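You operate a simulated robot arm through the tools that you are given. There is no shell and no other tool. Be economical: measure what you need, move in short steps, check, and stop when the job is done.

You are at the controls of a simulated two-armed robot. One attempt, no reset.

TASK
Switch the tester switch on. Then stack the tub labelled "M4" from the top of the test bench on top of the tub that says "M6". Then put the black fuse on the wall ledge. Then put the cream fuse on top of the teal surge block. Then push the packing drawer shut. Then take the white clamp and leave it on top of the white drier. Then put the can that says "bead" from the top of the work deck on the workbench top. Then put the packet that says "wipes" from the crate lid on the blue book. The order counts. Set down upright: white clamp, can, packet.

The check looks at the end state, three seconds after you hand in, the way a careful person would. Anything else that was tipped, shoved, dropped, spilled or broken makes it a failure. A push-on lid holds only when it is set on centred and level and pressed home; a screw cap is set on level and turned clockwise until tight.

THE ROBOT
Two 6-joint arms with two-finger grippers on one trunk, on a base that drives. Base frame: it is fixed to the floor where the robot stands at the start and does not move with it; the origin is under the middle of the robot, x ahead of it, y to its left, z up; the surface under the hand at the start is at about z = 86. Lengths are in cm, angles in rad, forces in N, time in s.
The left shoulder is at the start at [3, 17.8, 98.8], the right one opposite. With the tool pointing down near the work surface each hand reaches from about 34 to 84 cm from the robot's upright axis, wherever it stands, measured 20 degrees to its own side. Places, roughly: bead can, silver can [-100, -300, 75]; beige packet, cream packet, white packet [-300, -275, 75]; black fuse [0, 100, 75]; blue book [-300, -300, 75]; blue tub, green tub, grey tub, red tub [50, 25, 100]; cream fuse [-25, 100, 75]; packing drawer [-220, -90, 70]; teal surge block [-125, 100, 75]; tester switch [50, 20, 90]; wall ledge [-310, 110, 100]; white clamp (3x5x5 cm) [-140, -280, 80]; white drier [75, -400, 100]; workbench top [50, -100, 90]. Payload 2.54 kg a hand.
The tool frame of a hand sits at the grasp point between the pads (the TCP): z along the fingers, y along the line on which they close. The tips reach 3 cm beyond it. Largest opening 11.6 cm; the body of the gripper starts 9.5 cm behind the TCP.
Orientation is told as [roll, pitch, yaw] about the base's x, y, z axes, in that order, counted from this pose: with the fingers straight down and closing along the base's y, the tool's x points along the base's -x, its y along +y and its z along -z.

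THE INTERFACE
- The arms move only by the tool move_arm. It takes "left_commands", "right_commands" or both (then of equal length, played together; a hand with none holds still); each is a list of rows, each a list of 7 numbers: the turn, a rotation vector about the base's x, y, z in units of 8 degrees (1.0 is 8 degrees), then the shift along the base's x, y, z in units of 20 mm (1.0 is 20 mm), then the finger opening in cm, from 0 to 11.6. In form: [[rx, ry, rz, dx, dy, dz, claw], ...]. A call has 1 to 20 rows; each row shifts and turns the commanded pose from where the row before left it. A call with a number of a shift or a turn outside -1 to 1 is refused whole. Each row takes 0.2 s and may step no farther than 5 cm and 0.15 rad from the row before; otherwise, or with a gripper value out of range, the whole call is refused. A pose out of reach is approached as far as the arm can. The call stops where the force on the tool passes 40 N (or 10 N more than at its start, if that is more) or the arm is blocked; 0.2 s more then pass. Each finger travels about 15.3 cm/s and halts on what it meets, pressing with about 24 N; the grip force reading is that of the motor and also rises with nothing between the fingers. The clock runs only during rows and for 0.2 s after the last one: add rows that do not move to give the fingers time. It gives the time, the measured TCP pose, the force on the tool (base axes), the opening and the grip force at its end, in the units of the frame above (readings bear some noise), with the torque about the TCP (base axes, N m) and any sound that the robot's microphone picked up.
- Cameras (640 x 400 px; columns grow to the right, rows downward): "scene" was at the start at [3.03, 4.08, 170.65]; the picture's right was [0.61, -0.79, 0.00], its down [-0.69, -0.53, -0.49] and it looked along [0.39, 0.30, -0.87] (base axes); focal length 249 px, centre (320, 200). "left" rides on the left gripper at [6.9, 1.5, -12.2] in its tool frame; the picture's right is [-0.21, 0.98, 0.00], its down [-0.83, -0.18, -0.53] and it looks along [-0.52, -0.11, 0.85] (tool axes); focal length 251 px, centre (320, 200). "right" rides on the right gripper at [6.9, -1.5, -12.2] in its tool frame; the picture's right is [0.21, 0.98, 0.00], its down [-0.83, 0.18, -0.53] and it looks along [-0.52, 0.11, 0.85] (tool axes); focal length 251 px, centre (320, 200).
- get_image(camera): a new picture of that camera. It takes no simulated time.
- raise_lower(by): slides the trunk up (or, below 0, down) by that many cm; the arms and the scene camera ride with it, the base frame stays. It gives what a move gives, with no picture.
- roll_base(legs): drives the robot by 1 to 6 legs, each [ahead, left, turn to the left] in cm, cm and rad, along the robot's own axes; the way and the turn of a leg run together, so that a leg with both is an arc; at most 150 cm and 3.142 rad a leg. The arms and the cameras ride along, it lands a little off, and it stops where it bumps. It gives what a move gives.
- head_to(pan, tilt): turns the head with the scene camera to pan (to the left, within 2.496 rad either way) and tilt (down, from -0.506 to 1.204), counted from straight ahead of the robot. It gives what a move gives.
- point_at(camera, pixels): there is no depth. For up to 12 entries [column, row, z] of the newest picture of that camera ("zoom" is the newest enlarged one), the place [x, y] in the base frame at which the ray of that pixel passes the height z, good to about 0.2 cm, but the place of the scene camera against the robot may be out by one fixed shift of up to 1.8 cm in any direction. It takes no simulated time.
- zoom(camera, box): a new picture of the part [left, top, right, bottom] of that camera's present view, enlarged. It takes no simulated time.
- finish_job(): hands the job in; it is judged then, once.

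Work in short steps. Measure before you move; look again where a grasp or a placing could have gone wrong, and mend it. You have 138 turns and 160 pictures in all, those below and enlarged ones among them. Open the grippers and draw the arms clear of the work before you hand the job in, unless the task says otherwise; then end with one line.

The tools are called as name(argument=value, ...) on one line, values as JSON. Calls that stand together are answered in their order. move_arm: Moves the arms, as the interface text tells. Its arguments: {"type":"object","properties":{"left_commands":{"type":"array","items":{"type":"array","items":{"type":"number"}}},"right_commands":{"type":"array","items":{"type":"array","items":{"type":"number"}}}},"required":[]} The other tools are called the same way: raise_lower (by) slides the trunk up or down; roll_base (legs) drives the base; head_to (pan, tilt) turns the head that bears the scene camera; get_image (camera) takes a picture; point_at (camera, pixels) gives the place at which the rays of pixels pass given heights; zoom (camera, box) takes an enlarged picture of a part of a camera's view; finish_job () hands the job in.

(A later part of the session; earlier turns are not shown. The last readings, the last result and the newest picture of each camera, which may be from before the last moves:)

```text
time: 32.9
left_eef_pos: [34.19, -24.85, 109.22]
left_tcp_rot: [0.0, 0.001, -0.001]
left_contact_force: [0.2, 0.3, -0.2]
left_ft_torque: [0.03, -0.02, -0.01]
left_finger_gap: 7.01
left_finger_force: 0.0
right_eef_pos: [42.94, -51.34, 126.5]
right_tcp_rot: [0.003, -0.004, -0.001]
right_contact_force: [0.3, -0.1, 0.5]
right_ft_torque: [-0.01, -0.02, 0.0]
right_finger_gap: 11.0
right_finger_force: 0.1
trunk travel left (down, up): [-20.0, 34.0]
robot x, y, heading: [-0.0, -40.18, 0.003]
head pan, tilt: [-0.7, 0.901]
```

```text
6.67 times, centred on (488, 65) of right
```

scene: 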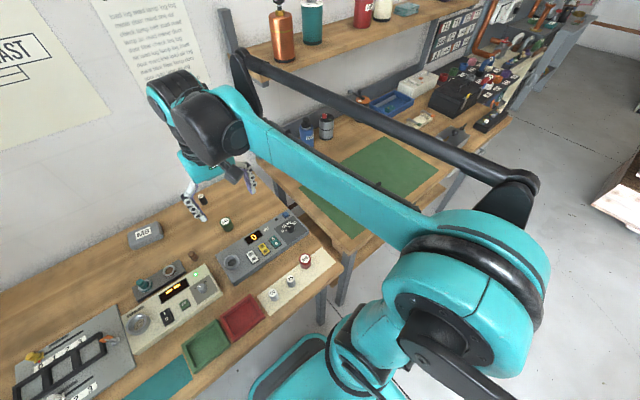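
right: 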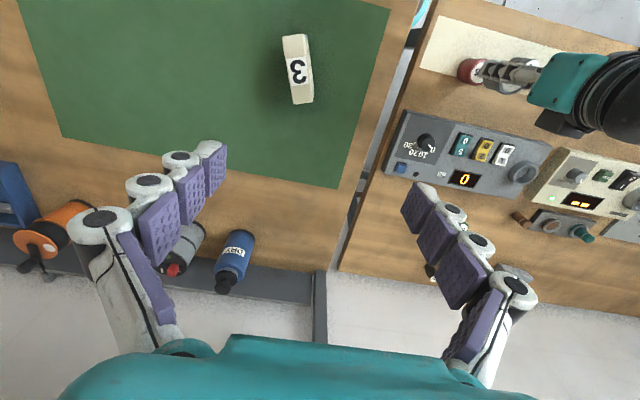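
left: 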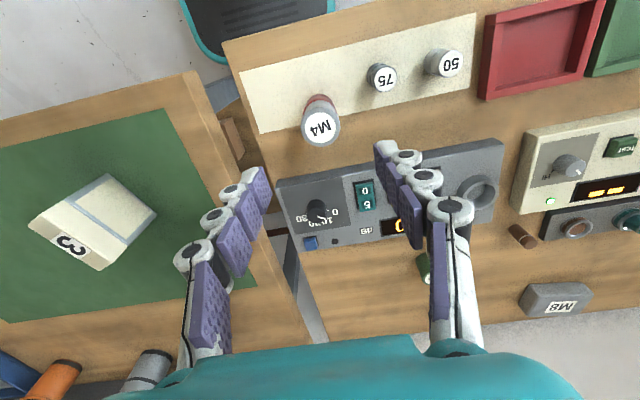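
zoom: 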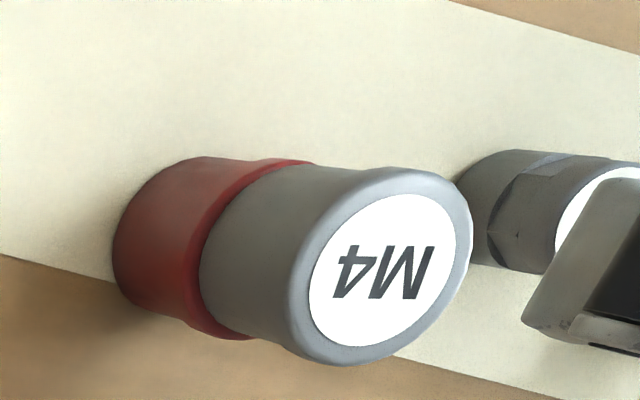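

M4 sits well on M6. Raise the left hand and look around to the left for the fuses before driving.

move_arm(left_commands=[[0, 0, 0, 0, 1, 1, 7], [0, 0, 0, 0, 1, 1, 7], [0, 0, 0, 0, 1, 1, 7], [0, 0, 0, 0, 1, 1, 7], [0, 0, 0, 0, 1, 1, 7], [0, 0, 0, 0, 1, 1, 7], [0, 0, 0, 0, 1, 1, 7], [0, 0, 0, 0, 1, 1, 7], [0, 0, 0, 0, 1, 0, 7], [0, 0, 0, 0, 1, 0, 7], [0, 0, 0, 0, 1, 0, 7], [0, 0, 0, 0, 1, 0, 7]])

head_to(pan=1.6, tilt=0.5)

get_image(camera="scene")

head_to(pan=2.49, tilt=0.4)

get_image(camera="scene")

head_to(pan=-2.2, tilt=0.4)

get_image(camera="scene")

```text
time: 35.5
left_eef_pos: [34.34, -0.88, 125.03]
left_tcp_rot: [0.0, 0.001, -0.001]
left_contact_force: [-0.2, 0.1, -0.5]
left_ft_torque: [-0.03, 0.03, 0.03]
left_finger_gap: 7.02
left_finger_force: 0.0
right_eef_pos: [43.02, -51.37, 126.42]
right_tcp_rot: [-0.003, -0.003, -0.001]
right_contact_force: [-0.1, -0.2, 0.3]
right_ft_torque: [-0.04, -0.01, 0.02]
right_finger_gap: 11.01
right_finger_force: 0.1
trunk travel left (down, up): [-20.0, 34.0]
robot x, y, heading: [0.47, -40.33, 0.002]
head pan, tilt: [-0.7, 0.901]
```

```text
time: 37.6
left_eef_pos: [34.18, -0.94, 125.06]
left_tcp_rot: [-0.002, 0.001, 0.0]
left_contact_force: [-0.2, -0.8, -0.2]
left_ft_torque: [0.04, -0.02, -0.03]
left_finger_gap: 6.99
left_finger_force: 0.1
right_eef_pos: [43.1, -51.36, 126.42]
right_tcp_rot: [0.003, -0.003, 0.001]
right_contact_force: [-0.2, -0.5, -0.8]
right_ft_torque: [0.02, 0.02, -0.01]
right_finger_gap: 11.0
right_finger_force: 0.0
trunk travel left (down, up): [-20.0, 34.0]
robot x, y, heading: [0.21, -40.24, 0.002]
head pan, tilt: [1.6, 0.499]
```

```text
125 pictures are left
```

scene: 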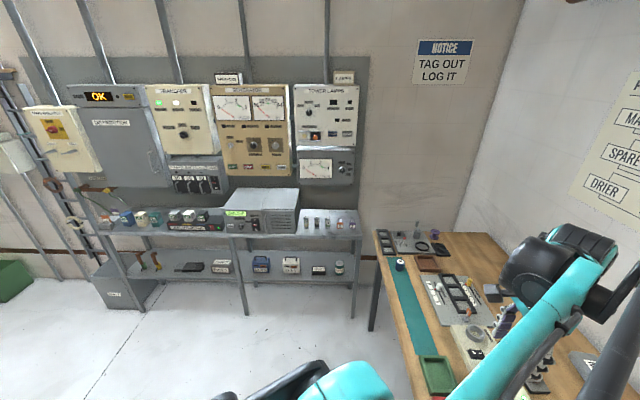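

```text
time: 38.8
left_eef_pos: [34.2, -1.01, 125.14]
left_tcp_rot: [0.002, 0.001, -0.001]
left_contact_force: [-0.4, 0.0, 0.4]
left_ft_torque: [-0.01, -0.01, 0.01]
left_finger_gap: 6.99
left_finger_force: 0.2
right_eef_pos: [43.13, -51.4, 126.43]
right_tcp_rot: [0.002, -0.005, 0.0]
right_contact_force: [0.1, -0.4, 0.5]
right_ft_torque: [0.02, -0.01, 0.03]
right_finger_gap: 10.99
right_finger_force: 0.1
trunk travel left (down, up): [-20.0, 34.0]
robot x, y, heading: [-0.28, -40.29, -0.001]
head pan, tilt: [2.491, 0.4]
```

```text
124 pictures are left
```

scene: 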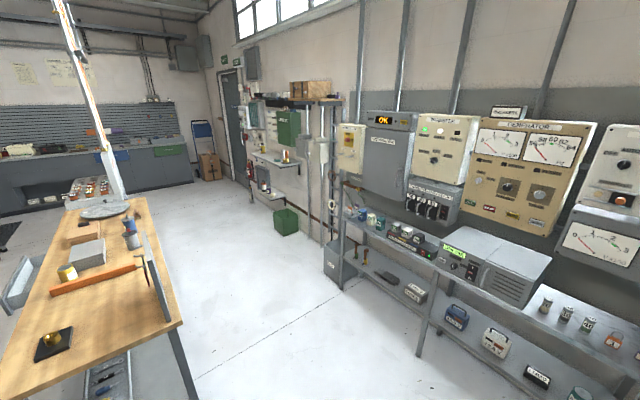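

```text
time: 42.6
left_eef_pos: [34.38, -0.97, 125.11]
left_tcp_rot: [-0.001, -0.002, 0.0]
left_contact_force: [0.4, -0.6, 0.5]
left_ft_torque: [0.03, -0.01, -0.01]
left_finger_gap: 7.0
left_finger_force: 0.0
right_eef_pos: [43.08, -51.43, 126.47]
right_tcp_rot: [0.0, -0.003, 0.0]
right_contact_force: [-0.6, 0.7, 0.5]
right_ft_torque: [-0.01, 0.02, -0.04]
right_finger_gap: 10.99
right_finger_force: 0.0
trunk travel left (down, up): [-20.0, 34.0]
robot x, y, heading: [0.28, -40.1, -0.001]
head pan, tilt: [-2.201, 0.4]
```

```text
123 pictures are left
```

scene: 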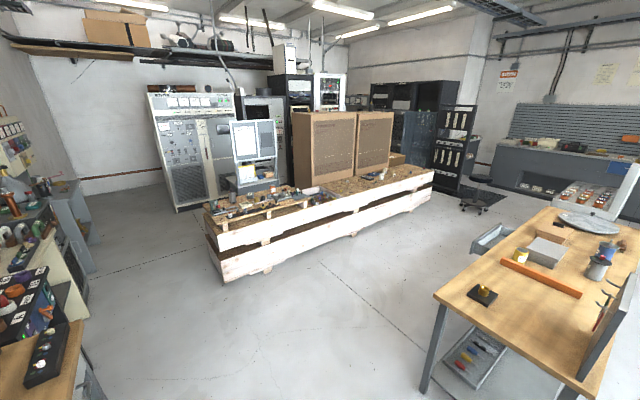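

Fuses stand on the shelf to the left (y≈100). Back up, turn left 90° and approach to about (−15, 20), then look.

roll_base(legs=[[-15, 0, 0], [0, 0, 1.571], [55, 0, 0]])

head_to(pan=0.0, tilt=0.75)

get_image(camera="scene")

get_image(camera="left")

get_image(camera="right")

```text
time: 50.4
left_eef_pos: [-50.0, 49.36, 125.01]
left_tcp_rot: [0.001, 0.001, 1.522]
left_contact_force: [-0.5, 0.3, -0.8]
left_ft_torque: [0.01, -0.04, -0.03]
left_finger_gap: 7.0
left_finger_force: 0.1
right_eef_pos: [0.71, 55.87, 126.45]
right_tcp_rot: [0.002, -0.003, 1.521]
right_contact_force: [1.3, -0.5, 0.2]
right_ft_torque: [-0.02, 0.01, 0.0]
right_finger_gap: 11.0
right_finger_force: 0.1
trunk travel left (down, up): [-20.0, 34.0]
robot x, y, heading: [-12.92, 13.31, 1.52]
head pan, tilt: [-2.201, 0.4]
```

```text
time: 52.4
left_eef_pos: [-50.01, 49.34, 125.14]
left_tcp_rot: [0.001, 0.0, 1.521]
left_contact_force: [-0.5, 0.3, -0.6]
left_ft_torque: [0.01, 0.0, 0.01]
left_finger_gap: 6.99
left_finger_force: 0.0
right_eef_pos: [0.85, 55.71, 126.49]
right_tcp_rot: [0.001, -0.004, 1.523]
right_contact_force: [-0.1, 1.0, 1.1]
right_ft_torque: [0.01, -0.02, 0.0]
right_finger_gap: 11.02
right_finger_force: 0.1
trunk travel left (down, up): [-20.0, 34.0]
robot x, y, heading: [-12.29, 13.11, 1.521]
head pan, tilt: [0.0, 0.75]
```

```text
122 pictures are left
```

scene: 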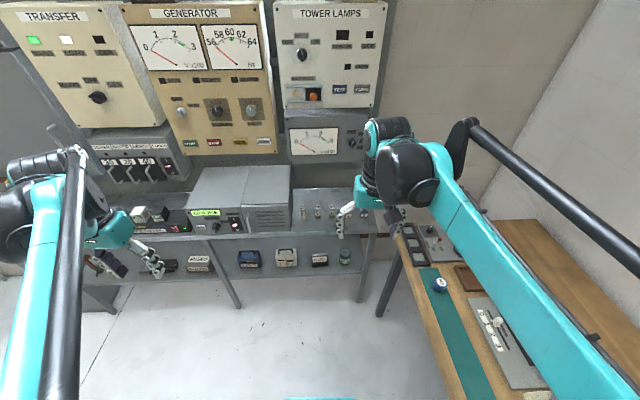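

```text
121 pictures are left
```

left: 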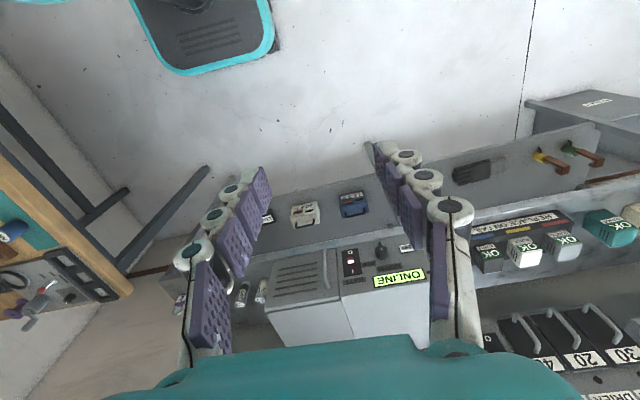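

```text
120 pictures are left
```

right: 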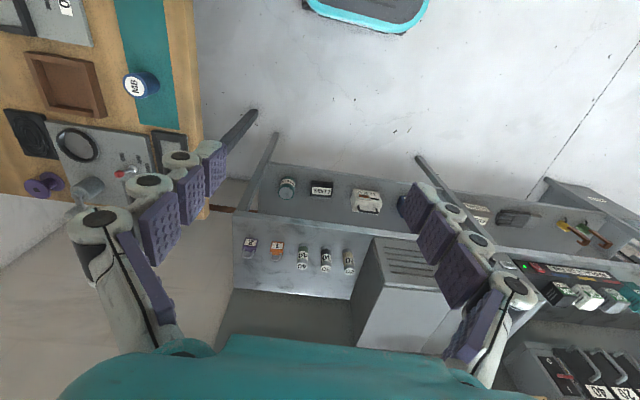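

Zoom on the fuses in the right view.

zoom(camera="right", box=[225, 215, 385, 315])

zoom(camera="scene", box=[280, 180, 400, 255])

zoom(camera="left", box=[464, 190, 640, 300])

```text
4.00 times, centred on (305, 265) of right
```

zoom: 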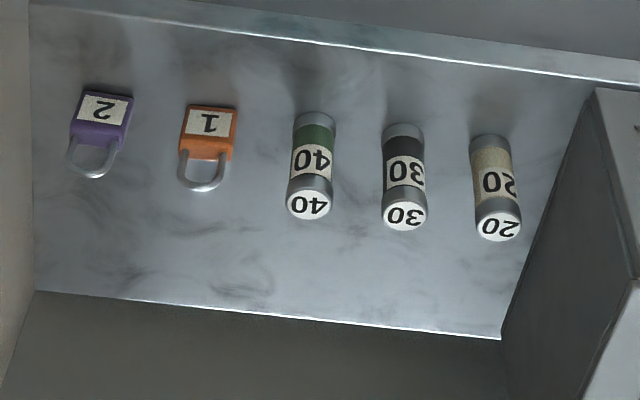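

```text
5.33 times, centred on (340, 218) of scene
```

zoom: 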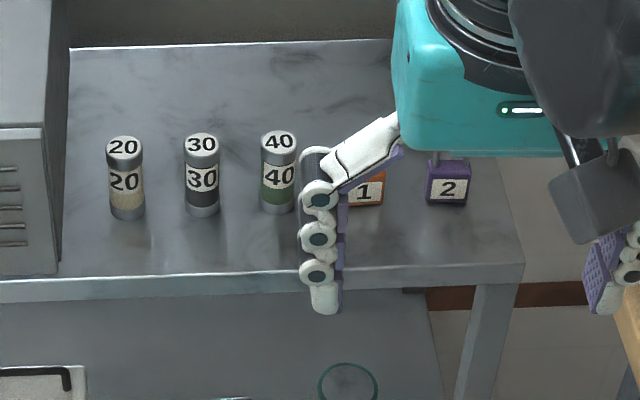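

```text
3.64 times, centred on (552, 245) of left
```

zoom: 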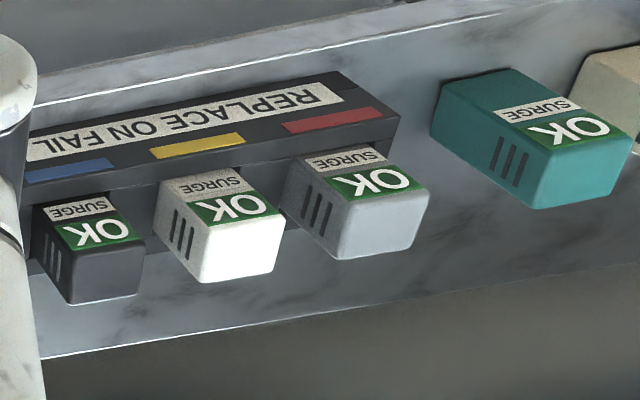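

Black fuse is "30". Triangulate its top cap from right (326.2, 269) and left? Use right and scene views at several heights.

point_at(camera="right", pixels=[[326.2, 269, 80], [326.2, 269, 84], [326.2, 269, 88], [325.8, 247, 74], [325.8, 247, 76], [325.8, 247, 78], [285, 233, 75], [280, 290, 75]])

point_at(camera="scene", pixels=[[317.7, 206.8, 80], [317.7, 206.8, 84], [317.7, 206.8, 88], [317.9, 218.5, 74], [317.9, 218.5, 76], [317.9, 218.5, 78]])

```text
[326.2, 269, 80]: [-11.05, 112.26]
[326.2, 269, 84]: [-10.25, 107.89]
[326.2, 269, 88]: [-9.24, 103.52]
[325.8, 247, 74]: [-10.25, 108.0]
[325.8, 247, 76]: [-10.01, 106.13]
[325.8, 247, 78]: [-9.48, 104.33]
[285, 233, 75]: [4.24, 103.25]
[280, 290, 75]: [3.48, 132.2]
```

```text
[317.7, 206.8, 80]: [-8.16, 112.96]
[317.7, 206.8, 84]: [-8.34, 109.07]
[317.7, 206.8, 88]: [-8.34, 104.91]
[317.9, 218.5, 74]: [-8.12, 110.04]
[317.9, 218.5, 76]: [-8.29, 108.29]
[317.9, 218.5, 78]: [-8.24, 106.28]
```

The fuse is at about (−9.8, 106), too far; drive closer (30 ahead, 12 left) and straighten the heading. Also the left hand stays back.

roll_base(legs=[[28, 12, 0.05]])

get_image(camera="right")

get_image(camera="scene")

```text
time: 54.5
left_eef_pos: [-62.82, 76.06, 125.14]
left_tcp_rot: [0.0, -0.001, 1.563]
left_contact_force: [-0.1, -0.1, -1.1]
left_ft_torque: [-0.04, -0.04, -0.03]
left_finger_gap: 6.98
left_finger_force: 0.0
right_eef_pos: [-12.31, 84.48, 126.4]
right_tcp_rot: [0.002, -0.001, 1.561]
right_contact_force: [0.0, 0.0, 0.7]
right_ft_torque: [-0.03, -0.01, 0.02]
right_finger_gap: 11.0
right_finger_force: 0.0
trunk travel left (down, up): [-20.0, 34.0]
robot x, y, heading: [-23.72, 41.56, 1.556]
head pan, tilt: [0.0, 0.75]
```

```text
116 pictures are left
```

right: 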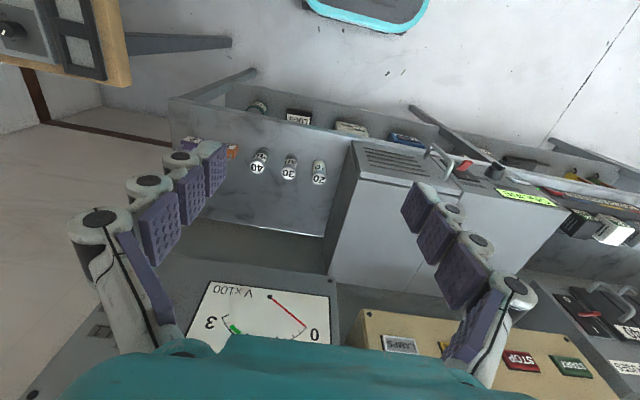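

```text
115 pictures are left
```

scene: 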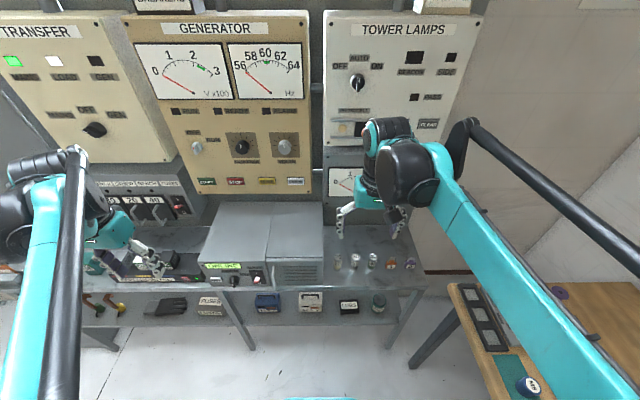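

Triangulate the black fuse again from the new right view (cap ≈(289,175)).

zoom(camera="right", box=[230, 130, 350, 205])

zoom(camera="scene", box=[320, 235, 432, 305])

```text
5.33 times, centred on (290, 168) of right
```

zoom: 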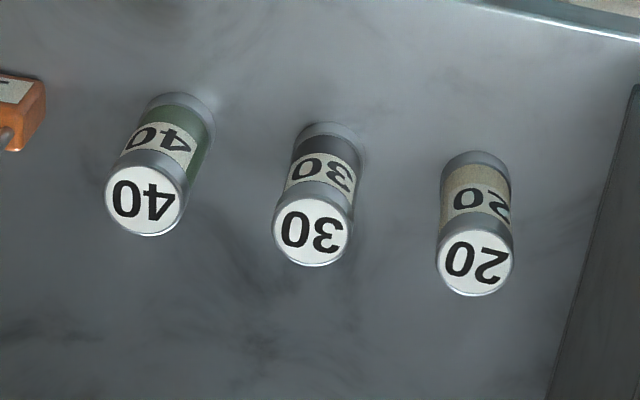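

```text
5.71 times, centred on (376, 270) of scene
```

zoom: 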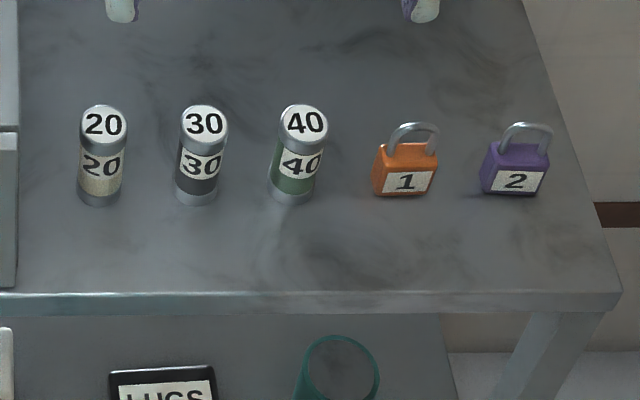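

Compute positions.

point_at(camera="right", pixels=[[288.5, 173.3, 80], [288.5, 173.3, 82], [288.5, 173.3, 84], [288.5, 173.3, 86], [292.4, 158.5, 76], [292.4, 158.5, 78], [292.4, 158.5, 80], [318.5, 179.2, 84]])

point_at(camera="scene", pixels=[[355.7, 256.2, 80], [355.7, 256.2, 82], [355.7, 256.2, 84], [355.7, 256.2, 86], [354.5, 267.9, 76], [354.5, 267.9, 78], [354.5, 267.9, 80]])

```text
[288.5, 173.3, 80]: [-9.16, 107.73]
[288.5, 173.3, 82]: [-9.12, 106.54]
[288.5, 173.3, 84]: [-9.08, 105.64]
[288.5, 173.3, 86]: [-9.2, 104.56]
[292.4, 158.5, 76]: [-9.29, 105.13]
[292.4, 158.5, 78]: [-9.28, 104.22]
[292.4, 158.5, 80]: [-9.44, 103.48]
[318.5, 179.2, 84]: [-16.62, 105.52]
```

```text
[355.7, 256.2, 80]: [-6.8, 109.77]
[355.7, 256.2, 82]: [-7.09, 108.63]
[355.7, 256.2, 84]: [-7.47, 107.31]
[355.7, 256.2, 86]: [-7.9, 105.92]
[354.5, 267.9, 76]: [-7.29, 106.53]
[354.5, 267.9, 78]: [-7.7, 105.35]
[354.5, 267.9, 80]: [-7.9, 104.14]
```

Black fuse ≈(−9.2, 104.4), z 78→86. Approach with the right hand tilted 45° forward (avoid the wall boxes) to a pre-grasp point.

move_arm(right_commands=[[0.95, 0, 0, 0.15, 0, -0.95, 5.5], [0.95, 0, 0, 0.15, 0, -0.95, 5.5], [0.95, 0, 0, 0.15, 0, -0.95, 5.5], [0.95, 0, 0, 0.15, 0, -0.95, 5.5], [0.95, 0, 0, 0.15, 0, -0.95, 5.5], [0.9, 0, 0, 0.15, 0, -0.95, 5.5], [0, 0, 0, 0.15, 0.2, -0.95, 5.5], [0, 0, 0, 0.15, 0.2, -0.95, 5.5], [0, 0, 0, 0.15, 0.6, -0.95, 5.5], [0, 0, 0, 0.2, 0.6, -0.95, 5.5], [0, 0, 0, 0, 0.6, -0.95, 5.5], [0, 0, 0, 0, 0.6, -0.95, 5.5], [0, 0, 0, 0, 0.6, -0.95, 5.5], [0, 0, 0, 0, 0.6, -0.95, 5.5], [0, 0, 0, 0, 0.6, -0.95, 5.5], [0, 0, 0, 0, 0.6, -0.95, 5.5], [0, 0, 0, 0, 0.6, -0.95, 5.5], [0, 0, 0, 0, 0.6, -0.95, 5.5], [0, 0, 0, 0, 0, 0, 5.5]])

get_image(camera="right")

zoom(camera="scene", box=[290, 200, 450, 300])

```text
time: 58.5
left_eef_pos: [-62.72, 75.95, 125.05]
left_tcp_rot: [0.001, 0.0, 1.561]
left_contact_force: [-0.2, -0.7, 0.0]
left_ft_torque: [0.03, 0.0, -0.01]
left_finger_gap: 7.0
left_finger_force: 0.0
right_eef_pos: [-9.43, 99.05, 95.38]
right_tcp_rot: [0.01, -0.79, 1.557]
right_contact_force: [1.6, -1.2, 0.1]
right_ft_torque: [0.02, -0.05, -0.04]
right_finger_gap: 5.51
right_finger_force: 0.1
right hand out of reach, approached as far as the arm can: row 15, 16, 17, 18
trunk travel left (down, up): [-20.0, 34.0]
robot x, y, heading: [-23.9, 40.96, 1.564]
head pan, tilt: [0.0, 0.75]
```

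```text
112 pictures are left
```

right: 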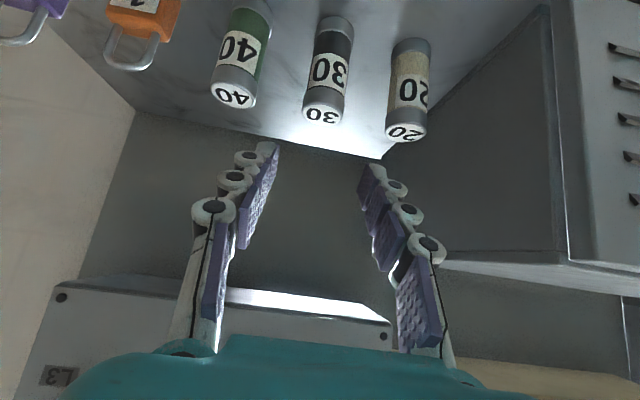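

```text
4.00 times, centred on (370, 250) of scene
```

zoom: 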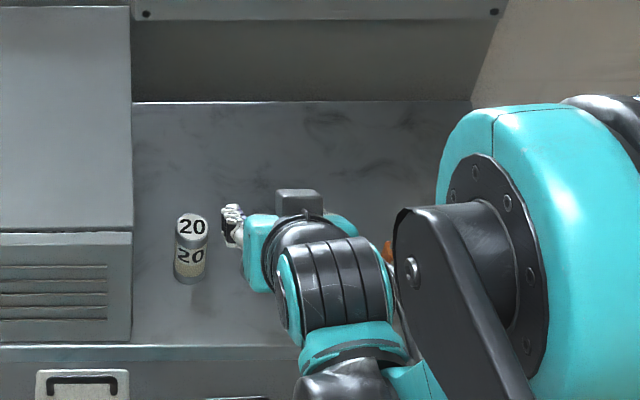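

Out of reach at that height; lower the trunk 7 cm and look.

raise_lower(by=-7)

get_image(camera="right")

```text
time: 59.6
left_eef_pos: [-62.78, 75.95, 118.1]
left_tcp_rot: [0.002, 0.0, 1.562]
left_contact_force: [-0.5, 0.0, -0.9]
left_ft_torque: [0.02, 0.02, -0.04]
left_finger_gap: 6.99
left_finger_force: 0.2
right_eef_pos: [-9.34, 99.0, 88.42]
right_tcp_rot: [0.01, -0.789, 1.558]
right_contact_force: [0.7, 0.7, -0.1]
right_ft_torque: [0.03, 0.04, -0.02]
right_finger_gap: 5.49
right_finger_force: 0.0
trunk travel left (down, up): [-13.0, 41.0]
robot x, y, heading: [-24.04, 41.21, 1.559]
head pan, tilt: [0.0, 0.75]
```

```text
110 pictures are left
```

right: 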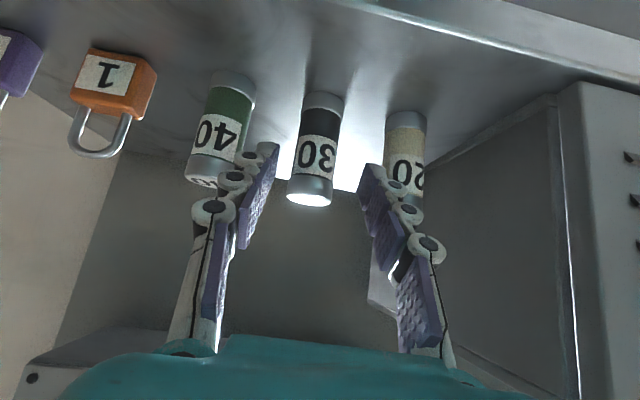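

Fuse lies between the fingers; measure its base to refine.

point_at(camera="right", pixels=[[323, 100, 77], [323, 100, 78], [323, 100, 79], [310, 198, 85], [310, 198, 86], [310, 198, 87], [407, 118, 78], [233, 83, 78]])

```text
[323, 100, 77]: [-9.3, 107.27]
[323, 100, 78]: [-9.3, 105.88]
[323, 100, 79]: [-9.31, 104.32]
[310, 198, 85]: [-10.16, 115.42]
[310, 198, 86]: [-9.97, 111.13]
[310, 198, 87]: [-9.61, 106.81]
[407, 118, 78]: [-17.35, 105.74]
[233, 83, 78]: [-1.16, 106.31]
```

Advance: dy +5.6, dz −4.8 in four rows, then check.

move_arm(right_commands=[[0, 0, 0, 0, 0.7, -0.6, 5.5], [0, 0, 0, 0, 0.7, -0.6, 5.5], [0, 0, 0, 0, 0.7, -0.6, 5.5], [0, 0, 0, 0, 0.7, -0.6, 5.5], [0, 0, 0, 0, 0, 0, 5.5]])

get_image(camera="right")

```text
time: 60.8
left_eef_pos: [-62.7, 75.97, 118.18]
left_tcp_rot: [-0.001, -0.002, 1.562]
left_contact_force: [0.1, 0.5, 0.1]
left_ft_torque: [0.05, 0.0, -0.01]
left_finger_gap: 7.01
left_finger_force: 0.1
right_eef_pos: [-9.48, 104.57, 83.47]
right_tcp_rot: [0.011, -0.789, 1.559]
right_contact_force: [-0.3, 0.1, 1.1]
right_ft_torque: [-0.01, 0.01, -0.01]
right_finger_gap: 5.5
right_finger_force: 0.2
trunk travel left (down, up): [-13.0, 41.0]
robot x, y, heading: [-24.07, 41.19, 1.56]
head pan, tilt: [0.0, 0.75]
```

```text
109 pictures are left
```

right: 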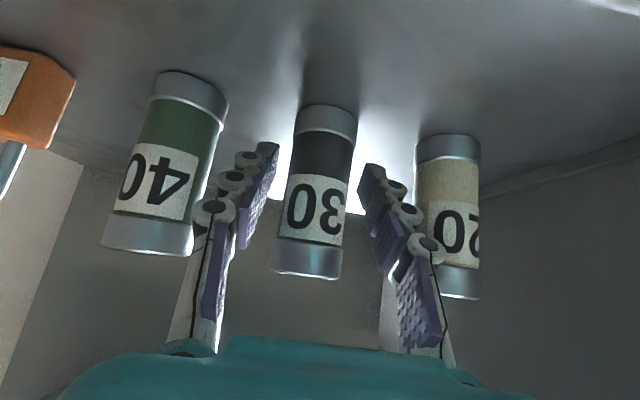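

Fuse is at pad depth. Close and test lift.

move_arm(right_commands=[[0, 0, 0, 0, 0, 0, 3.5], [0, 0, 0, 0, 0, 0, 0], [0, 0, 0, 0, 0, 0, 0], [0, 0, 0, 0, 0, 0, 0], [0, 0, 0, 0, 0, 0, 0], [0, 0, 0, 0, 0, 0.5, 0], [0, 0, 0, 0, 0, 0.5, 0], [0, 0, 0, 0, 0, 0.5, 0], [0, 0, 0, 0, 0, 0.5, 0], [0, 0, 0, 0, 0, 1, 0], [0, 0, 0, 0, 0, 1, 0], [0, 0, 0, 0, 0, 0, 0]])

get_image(camera="right")

```text
time: 63.4
left_eef_pos: [-62.88, 75.97, 118.18]
left_tcp_rot: [0.001, 0.0, 1.562]
left_contact_force: [-0.7, 1.0, -0.2]
left_ft_torque: [0.03, -0.02, 0.02]
left_finger_gap: 6.99
left_finger_force: 0.1
right_eef_pos: [-9.67, 104.64, 91.55]
right_tcp_rot: [0.012, -0.789, 1.559]
right_contact_force: [-0.1, 0.3, -1.4]
right_ft_torque: [0.0, 0.02, -0.01]
right_finger_gap: 3.12
right_finger_force: 24.3
trunk travel left (down, up): [-13.0, 41.0]
robot x, y, heading: [-23.75, 41.22, 1.558]
head pan, tilt: [0.0, 0.75]
```

```text
108 pictures are left
```

right: 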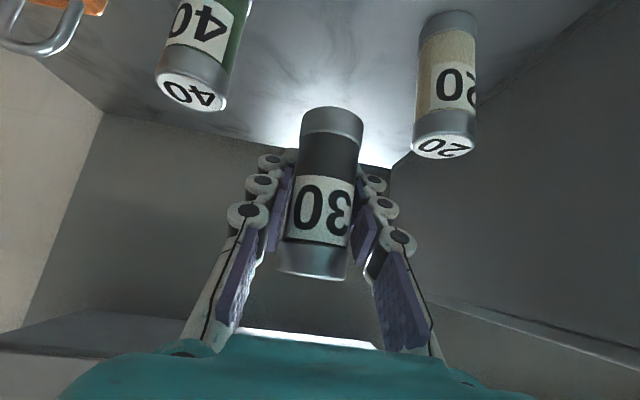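

Fuse held. Retract back and up, then drive left along the shelf toward the wall ledge.

move_arm(right_commands=[[0, 0, 0, 0, -1, 0.3, 0], [0, 0, 0, 0, -1, 0.3, 0], [0, 0, 0, 0, -1, 0.3, 0], [0, 0, 0, 0, -1, 0.3, 0], [0, 0, 0, 0, -1, 0.5, 0], [0, 0, 0, 0, -1, 1, 0], [0, 0, 0, 0, -1, 1, 0], [0, 0, 0, 0, -1, 1, 0], [0, 0, 0, 0, -1, 1, 0], [0, 0, 0, 0, -1, 1, 0], [0, 0, 0, 0, 0, 1, 0], [0, 0, 0, 0, 0, 1, 0]], left_commands=[[0, 0, 0, 0, -0.6, 0.3, 7], [0, 0, 0, 0, -0.6, 0.3, 7], [0, 0, 0, 0, -0.6, 0.3, 7], [0, 0, 0, 0, -0.6, 0.3, 7], [0, 0, 0, 0, -0.6, 0, 7], [0, 0, 0, 0, 0, 0, 7], [0, 0, 0, 0, 0, 0, 7], [0, 0, 0, 0, 0, 0, 7], [0, 0, 0, 0, 0, 0, 7], [0, 0, 0, 0, 0, 0, 7], [0, 0, 0, 0, 0, 0, 7], [0, 0, 0, 0, 0, 0, 7]])

roll_base(legs=[[-10, 0, 0.01], [0, 130, 0]])

head_to(pan=0.9, tilt=0.5)

get_image(camera="scene")

get_image(camera="left")

```text
time: 66.0
left_eef_pos: [-62.81, 69.89, 120.55]
left_tcp_rot: [0.001, 0.0, 1.56]
left_contact_force: [0.1, -1.7, -0.4]
left_ft_torque: [-0.01, 0.02, -0.02]
left_finger_gap: 7.01
left_finger_force: 0.0
right_eef_pos: [-9.32, 84.49, 108.99]
right_tcp_rot: [0.011, -0.792, 1.558]
right_contact_force: [-0.3, 0.1, -0.9]
right_ft_torque: [0.01, 0.0, -0.01]
right_finger_gap: 3.11
right_finger_force: 24.1
trunk travel left (down, up): [-13.0, 41.0]
robot x, y, heading: [-23.97, 41.4, 1.562]
head pan, tilt: [0.0, 0.75]
```

```text
time: 73.3
left_eef_pos: [-195.28, 57.48, 120.53]
left_tcp_rot: [-0.001, 0.0, 1.588]
left_contact_force: [-0.1, 0.5, 0.2]
left_ft_torque: [0.0, -0.03, 0.0]
left_finger_gap: 7.01
left_finger_force: 0.1
right_eef_pos: [-142.26, 73.34, 108.91]
right_tcp_rot: [0.01, -0.79, 1.583]
right_contact_force: [0.1, 0.3, -2.0]
right_ft_torque: [0.01, -0.01, 0.03]
right_finger_gap: 3.12
right_finger_force: 23.9
trunk travel left (down, up): [-13.0, 41.0]
robot x, y, heading: [-155.55, 29.91, 1.587]
head pan, tilt: [0.0, 0.75]
```

```text
time: 74.5
left_eef_pos: [-195.29, 57.49, 120.58]
left_tcp_rot: [-0.002, 0.0, 1.586]
left_contact_force: [0.6, -0.4, -0.2]
left_ft_torque: [0.01, 0.01, 0.02]
left_finger_gap: 7.01
left_finger_force: 0.1
right_eef_pos: [-142.16, 73.32, 108.93]
right_tcp_rot: [0.011, -0.789, 1.583]
right_contact_force: [-0.3, -0.2, -1.5]
right_ft_torque: [0.0, -0.03, 0.01]
right_finger_gap: 3.13
right_finger_force: 23.6
trunk travel left (down, up): [-13.0, 41.0]
robot x, y, heading: [-155.45, 30.09, 1.583]
head pan, tilt: [0.901, 0.499]
```

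```text
107 pictures are left
```

scene: 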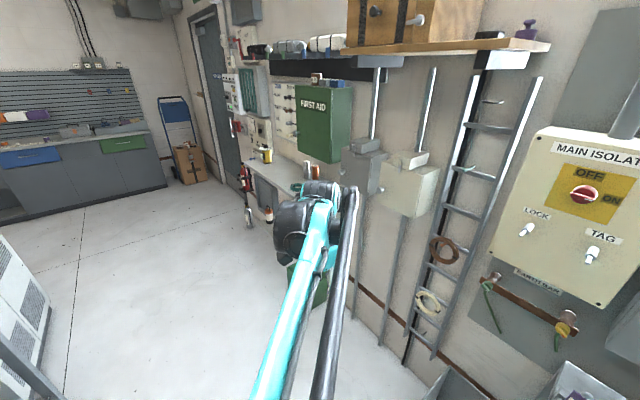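

```text
106 pictures are left
```

left: 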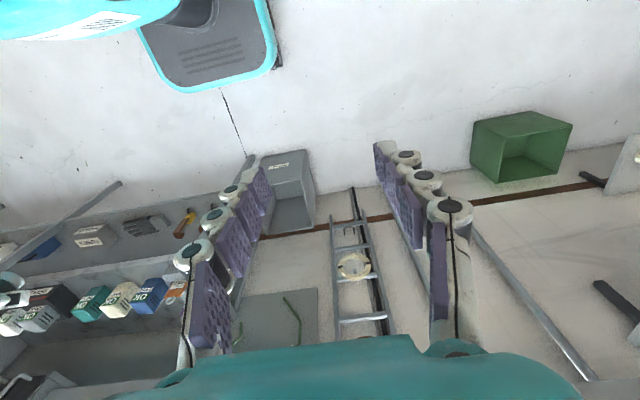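

Ledge is behind the arm farther left. Drive left another 150 cm and look.

roll_base(legs=[[0, 150, -0.01]])

head_to(pan=0.0, tilt=0.6)

get_image(camera="scene")

get_image(camera="left")

```text
time: 82.0
left_eef_pos: [-346.37, 54.08, 120.48]
left_tcp_rot: [0.0, 0.001, 1.595]
left_contact_force: [-0.2, 0.4, -0.2]
left_ft_torque: [-0.03, -0.01, 0.0]
left_finger_gap: 6.99
left_finger_force: 0.2
right_eef_pos: [-293.37, 70.4, 109.0]
right_tcp_rot: [0.011, -0.79, 1.591]
right_contact_force: [-0.1, 0.0, -0.9]
right_ft_torque: [0.01, -0.01, 0.02]
right_finger_gap: 3.12
right_finger_force: 24.2
trunk travel left (down, up): [-13.0, 41.0]
robot x, y, heading: [-306.18, 26.74, 1.598]
head pan, tilt: [0.901, 0.499]
```

```text
time: 83.2
left_eef_pos: [-346.36, 54.14, 120.66]
left_tcp_rot: [0.0, 0.0, 1.596]
left_contact_force: [-0.2, -0.3, 1.1]
left_ft_torque: [-0.01, 0.03, -0.03]
left_finger_gap: 7.01
left_finger_force: 0.0
right_eef_pos: [-293.41, 70.5, 108.92]
right_tcp_rot: [0.011, -0.788, 1.59]
right_contact_force: [0.6, -0.3, -0.3]
right_ft_torque: [0.03, -0.01, 0.01]
right_finger_gap: 3.1
right_finger_force: 24.2
trunk travel left (down, up): [-13.0, 41.0]
robot x, y, heading: [-306.38, 26.75, 1.597]
head pan, tilt: [0.0, 0.6]
```

```text
105 pictures are left
```

scene: 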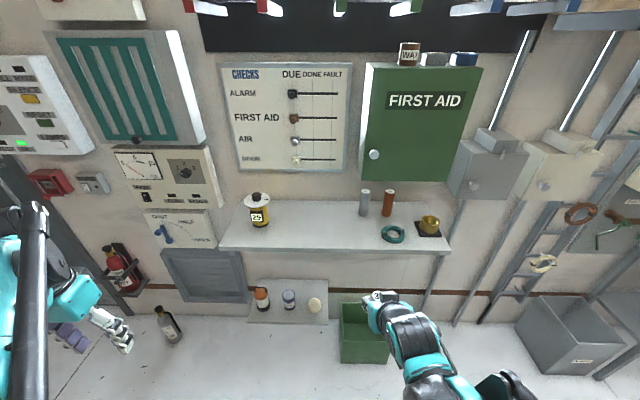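

```text
104 pictures are left
```

left: 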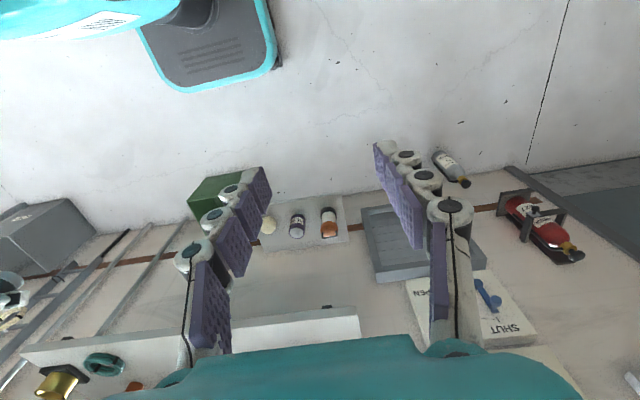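

The wall ledge: white shelf spanning (225,245)–(450,250) px, free space around (310,225). Measure it.

point_at(camera="scene", pixels=[[222, 246, 100], [452, 252, 100], [310, 225, 100], [330, 203, 100], [260, 224, 100], [363, 215, 100], [392, 235, 100], [428, 232, 100], [330, 248, 98], [290, 325, 60]])

zoom(camera="scene", box=[200, 170, 480, 345])

```text
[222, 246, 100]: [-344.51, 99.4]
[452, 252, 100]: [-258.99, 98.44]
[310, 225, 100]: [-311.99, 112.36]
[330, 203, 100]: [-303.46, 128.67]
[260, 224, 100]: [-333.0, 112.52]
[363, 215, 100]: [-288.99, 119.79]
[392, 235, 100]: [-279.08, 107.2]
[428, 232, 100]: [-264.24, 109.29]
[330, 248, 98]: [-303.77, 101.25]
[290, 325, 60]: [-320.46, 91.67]
```

```text
2.29 times, centred on (340, 258) of scene
```

zoom: 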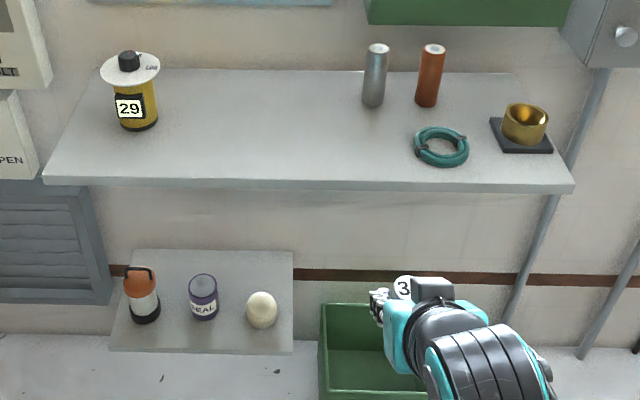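

Triangulate the ledge height using its front-left corner in left image (358,309).

zoom(camera="left", box=[280, 280, 400, 355])

point_at(camera="left", pixels=[[358, 308, 95], [358, 308, 98], [358, 308, 100], [358, 308, 102]])

point_at(camera="scene", pixels=[[218, 247, 95], [218, 247, 98], [218, 247, 100], [218, 247, 102]])

```text
5.33 times, centred on (340, 318) of left
```

zoom: 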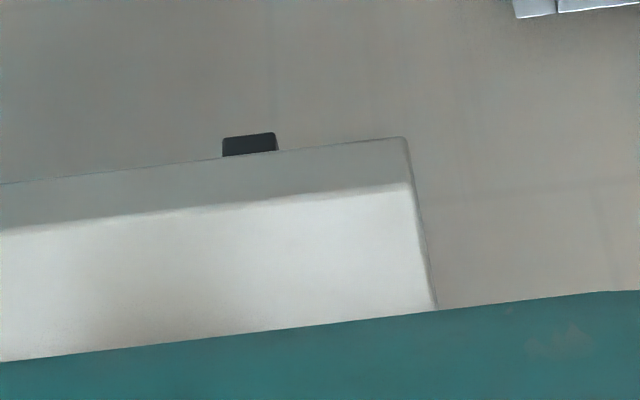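

```text
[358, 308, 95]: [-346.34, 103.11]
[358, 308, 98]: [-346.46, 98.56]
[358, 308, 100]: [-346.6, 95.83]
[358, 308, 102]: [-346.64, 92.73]
```

```text
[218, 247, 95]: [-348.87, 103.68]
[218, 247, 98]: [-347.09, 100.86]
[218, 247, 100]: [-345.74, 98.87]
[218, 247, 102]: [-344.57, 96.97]
```

Ledge top ≈98.5, front edge y≈100.5, wall ≈129. Drive 28 ahead and 14 left so the right hand can place at (−308, 111).

roll_base(legs=[[27, 14, -0.027]])

get_image(camera="right")

get_image(camera="scene")

```text
time: 85.3
left_eef_pos: [-361.0, 82.47, 120.56]
left_tcp_rot: [0.0, -0.001, 1.577]
left_contact_force: [-0.1, 1.4, 0.0]
left_ft_torque: [-0.07, -0.02, -0.01]
left_finger_gap: 6.98
left_finger_force: 0.0
right_eef_pos: [-307.72, 97.72, 108.97]
right_tcp_rot: [0.009, -0.789, 1.573]
right_contact_force: [-0.4, 1.4, -0.6]
right_ft_torque: [0.03, -0.02, -0.04]
right_finger_gap: 3.15
right_finger_force: 23.8
trunk travel left (down, up): [-13.0, 41.0]
robot x, y, heading: [-321.31, 54.18, 1.573]
head pan, tilt: [0.0, 0.6]
```

```text
101 pictures are left
```

right: 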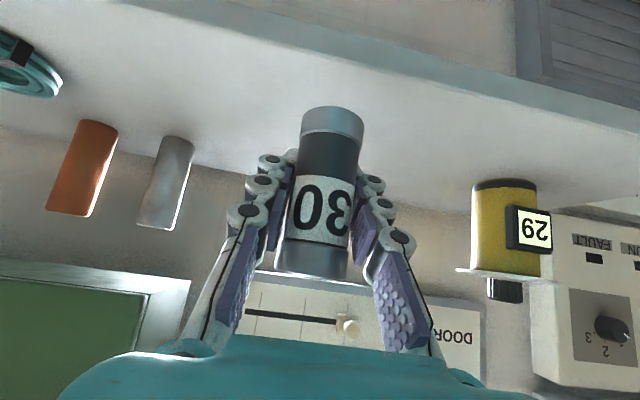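

```text
100 pictures are left
```

scene: 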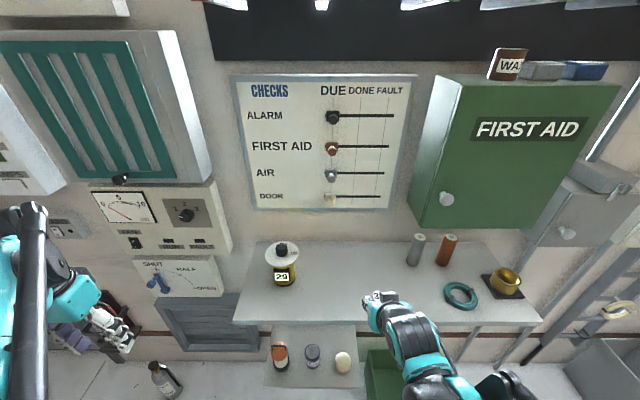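

Check ledge edge height with right view (edge at ≈(330,50)) and then move forward.

point_at(camera="right", pixels=[[330, 52, 98], [330, 52, 99], [330, 52, 100], [500, 182, 98.5], [180, 140, 98.5]])

move_arm(right_commands=[[0, 0, 0, 0, 1, 0, 0], [0, 0, 0, 0, 1, 0, 0], [0, 0, 0, 0, 1, 0, 0], [0, 0, 0, 0, 1, 0, 0], [0, 0, 0, 0, 1, 0, 0], [0, 0, 0, 0, 1, 0, 0], [0, 0, 0, 0, 0.8, 0, 0], [0, 0, 0, 0, 0, -0.8, 0], [0, 0, 0, 0, 0, -0.8, 0], [0, 0, 0, 0, 0, -0.4, 0], [0, 0, 0, 0, 0, 0, 0]])

get_image(camera="right")

```text
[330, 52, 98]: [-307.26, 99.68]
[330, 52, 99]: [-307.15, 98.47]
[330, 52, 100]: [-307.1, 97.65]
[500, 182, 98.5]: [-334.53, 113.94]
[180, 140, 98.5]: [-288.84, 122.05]
```

```text
time: 87.7
left_eef_pos: [-360.83, 82.43, 120.49]
left_tcp_rot: [-0.001, -0.001, 1.577]
left_contact_force: [0.4, 0.2, -0.8]
left_ft_torque: [0.01, 0.02, -0.01]
left_finger_gap: 7.02
left_finger_force: 0.0
right_eef_pos: [-307.7, 111.42, 104.79]
right_tcp_rot: [0.01, -0.79, 1.571]
right_contact_force: [-0.7, -0.4, -1.7]
right_ft_torque: [0.01, -0.01, 0.02]
right_finger_gap: 3.11
right_finger_force: 24.3
trunk travel left (down, up): [-13.0, 41.0]
robot x, y, heading: [-321.85, 54.5, 1.572]
head pan, tilt: [0.0, 0.6]
```

```text
99 pictures are left
```

right: 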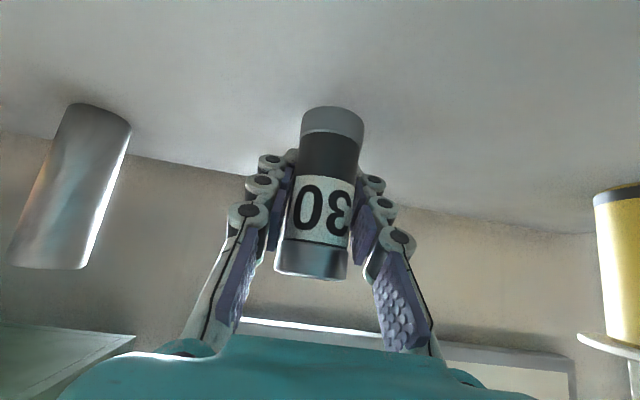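

Lower gently until contact.

move_arm(right_commands=[[0, 0, 0, 0, 0, -0.2, 0], [0, 0, 0, 0, 0, -0.1, 0], [0, 0, 0, 0, 0, -0.1, 0], [0, 0, 0, 0, 0, -0.05, 0], [0, 0, 0, 0, 0, -0.05, 0]])

```text
time: 88.9
left_eef_pos: [-360.92, 82.33, 120.66]
left_tcp_rot: [0.001, 0.003, 1.576]
left_contact_force: [-0.7, -0.2, -0.9]
left_ft_torque: [-0.01, -0.01, 0.01]
left_finger_gap: 6.98
left_finger_force: 0.0
right_eef_pos: [-307.39, 111.28, 103.9]
right_tcp_rot: [0.011, -0.789, 1.571]
right_contact_force: [0.6, -0.3, -1.4]
right_ft_torque: [0.03, -0.01, -0.02]
right_finger_gap: 3.08
right_finger_force: 23.3
trunk travel left (down, up): [-13.0, 41.0]
robot x, y, heading: [-321.66, 54.71, 1.576]
head pan, tilt: [0.0, 0.6]
```

Still carrying; continue.

move_arm(right_commands=[[0, 0, 0, 0, 0, -0.05, 0], [0, 0, 0, 0, 0, -0.05, 0], [0, 0, 0, 0, 0, -0.05, 0], [0, 0, 0, 0, 0, -0.05, 0], [0, 0, 0, 0, 0, -0.05, 0]])

```text
time: 90.1
left_eef_pos: [-360.95, 82.35, 120.71]
left_tcp_rot: [-0.001, 0.0, 1.575]
left_contact_force: [0.0, -0.3, 0.0]
left_ft_torque: [-0.03, 0.02, 0.02]
left_finger_gap: 7.0
left_finger_force: 0.0
right_eef_pos: [-307.73, 111.31, 103.49]
right_tcp_rot: [0.009, -0.792, 1.573]
right_contact_force: [0.7, 1.3, 11.7]
right_ft_torque: [-0.21, -0.16, 0.01]
right_finger_gap: 3.09
right_finger_force: 23.8
trunk travel left (down, up): [-13.0, 41.0]
robot x, y, heading: [-321.57, 54.25, 1.572]
head pan, tilt: [0.0, 0.6]
```

Contact. Open slowly and retreat along the tool axis.

move_arm(right_commands=[[0, 0, 0, 0, 0, 0.02, 2.5], [0, 0, 0, 0, 0, 0, 3.2], [0, 0, 0, 0, 0, 0, 4], [0, 0, 0, 0, 0, 0, 5.5], [0, 0, 0, 0, 0, 0, 5.5], [0, 0, 0, 0, -0.5, 0.5, 5.5], [0, 0, 0, 0, -0.7, 0.7, 5.5], [0, 0, 0, 0, -0.7, 0.7, 5.5], [0, 0, 0, 0, -0.7, 0.7, 5.5], [0, 0, 0, 0, -0.7, 0.7, 5.5], [0, 0, 0, 0, -0.7, 0.7, 5.5]])

get_image(camera="right")

```text
time: 92.5
left_eef_pos: [-360.98, 82.27, 120.62]
left_tcp_rot: [0.001, -0.002, 1.576]
left_contact_force: [-0.3, -0.2, 0.5]
left_ft_torque: [0.0, 0.02, -0.01]
left_finger_gap: 6.98
left_finger_force: 0.0
right_eef_pos: [-307.58, 103.17, 111.54]
right_tcp_rot: [0.01, -0.79, 1.57]
right_contact_force: [-1.1, 0.5, -0.1]
right_ft_torque: [0.0, -0.01, 0.0]
right_finger_gap: 5.5
right_finger_force: 0.0
trunk travel left (down, up): [-13.0, 41.0]
robot x, y, heading: [-321.92, 54.13, 1.58]
head pan, tilt: [0.0, 0.6]
```

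```text
98 pictures are left
```

right: 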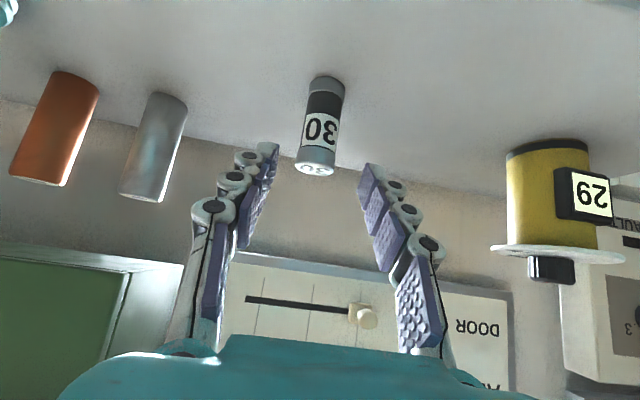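

Black fuse stands on the ledge. Back away and drive right to the cream fuse.

roll_base(legs=[[-26, 0, 0], [0, -145, 0], [0, -143, 0]])

head_to(pan=0.0, tilt=0.75)

get_image(camera="right")

```text
time: 107.9
left_eef_pos: [-73.21, 60.79, 120.64]
left_tcp_rot: [0.0, -0.001, 1.612]
left_contact_force: [0.5, -0.1, 0.1]
left_ft_torque: [0.0, 0.01, 0.01]
left_finger_gap: 7.02
left_finger_force: 0.1
right_eef_pos: [-20.74, 83.6, 111.58]
right_tcp_rot: [0.012, -0.79, 1.608]
right_contact_force: [-0.1, -0.2, 0.2]
right_ft_torque: [-0.01, 0.03, 0.02]
right_finger_gap: 5.51
right_finger_force: 0.0
trunk travel left (down, up): [-13.0, 41.0]
robot x, y, heading: [-33.02, 33.89, 1.616]
head pan, tilt: [0.0, 0.6]
```

```text
time: 108.6
left_eef_pos: [-73.27, 60.64, 120.54]
left_tcp_rot: [-0.001, 0.0, 1.614]
left_contact_force: [-0.2, 0.6, 0.1]
left_ft_torque: [0.01, -0.02, -0.02]
left_finger_gap: 7.01
left_finger_force: 0.0
right_eef_pos: [-20.67, 83.44, 111.62]
right_tcp_rot: [0.009, -0.789, 1.608]
right_contact_force: [0.5, -0.5, 0.2]
right_ft_torque: [0.05, 0.01, 0.01]
right_finger_gap: 5.5
right_finger_force: 0.0
trunk travel left (down, up): [-13.0, 41.0]
robot x, y, heading: [-32.49, 34.29, 1.615]
head pan, tilt: [0.0, 0.75]
```

```text
97 pictures are left
```

right: 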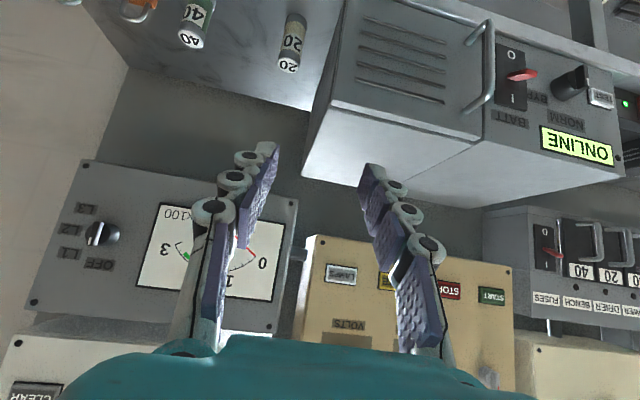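

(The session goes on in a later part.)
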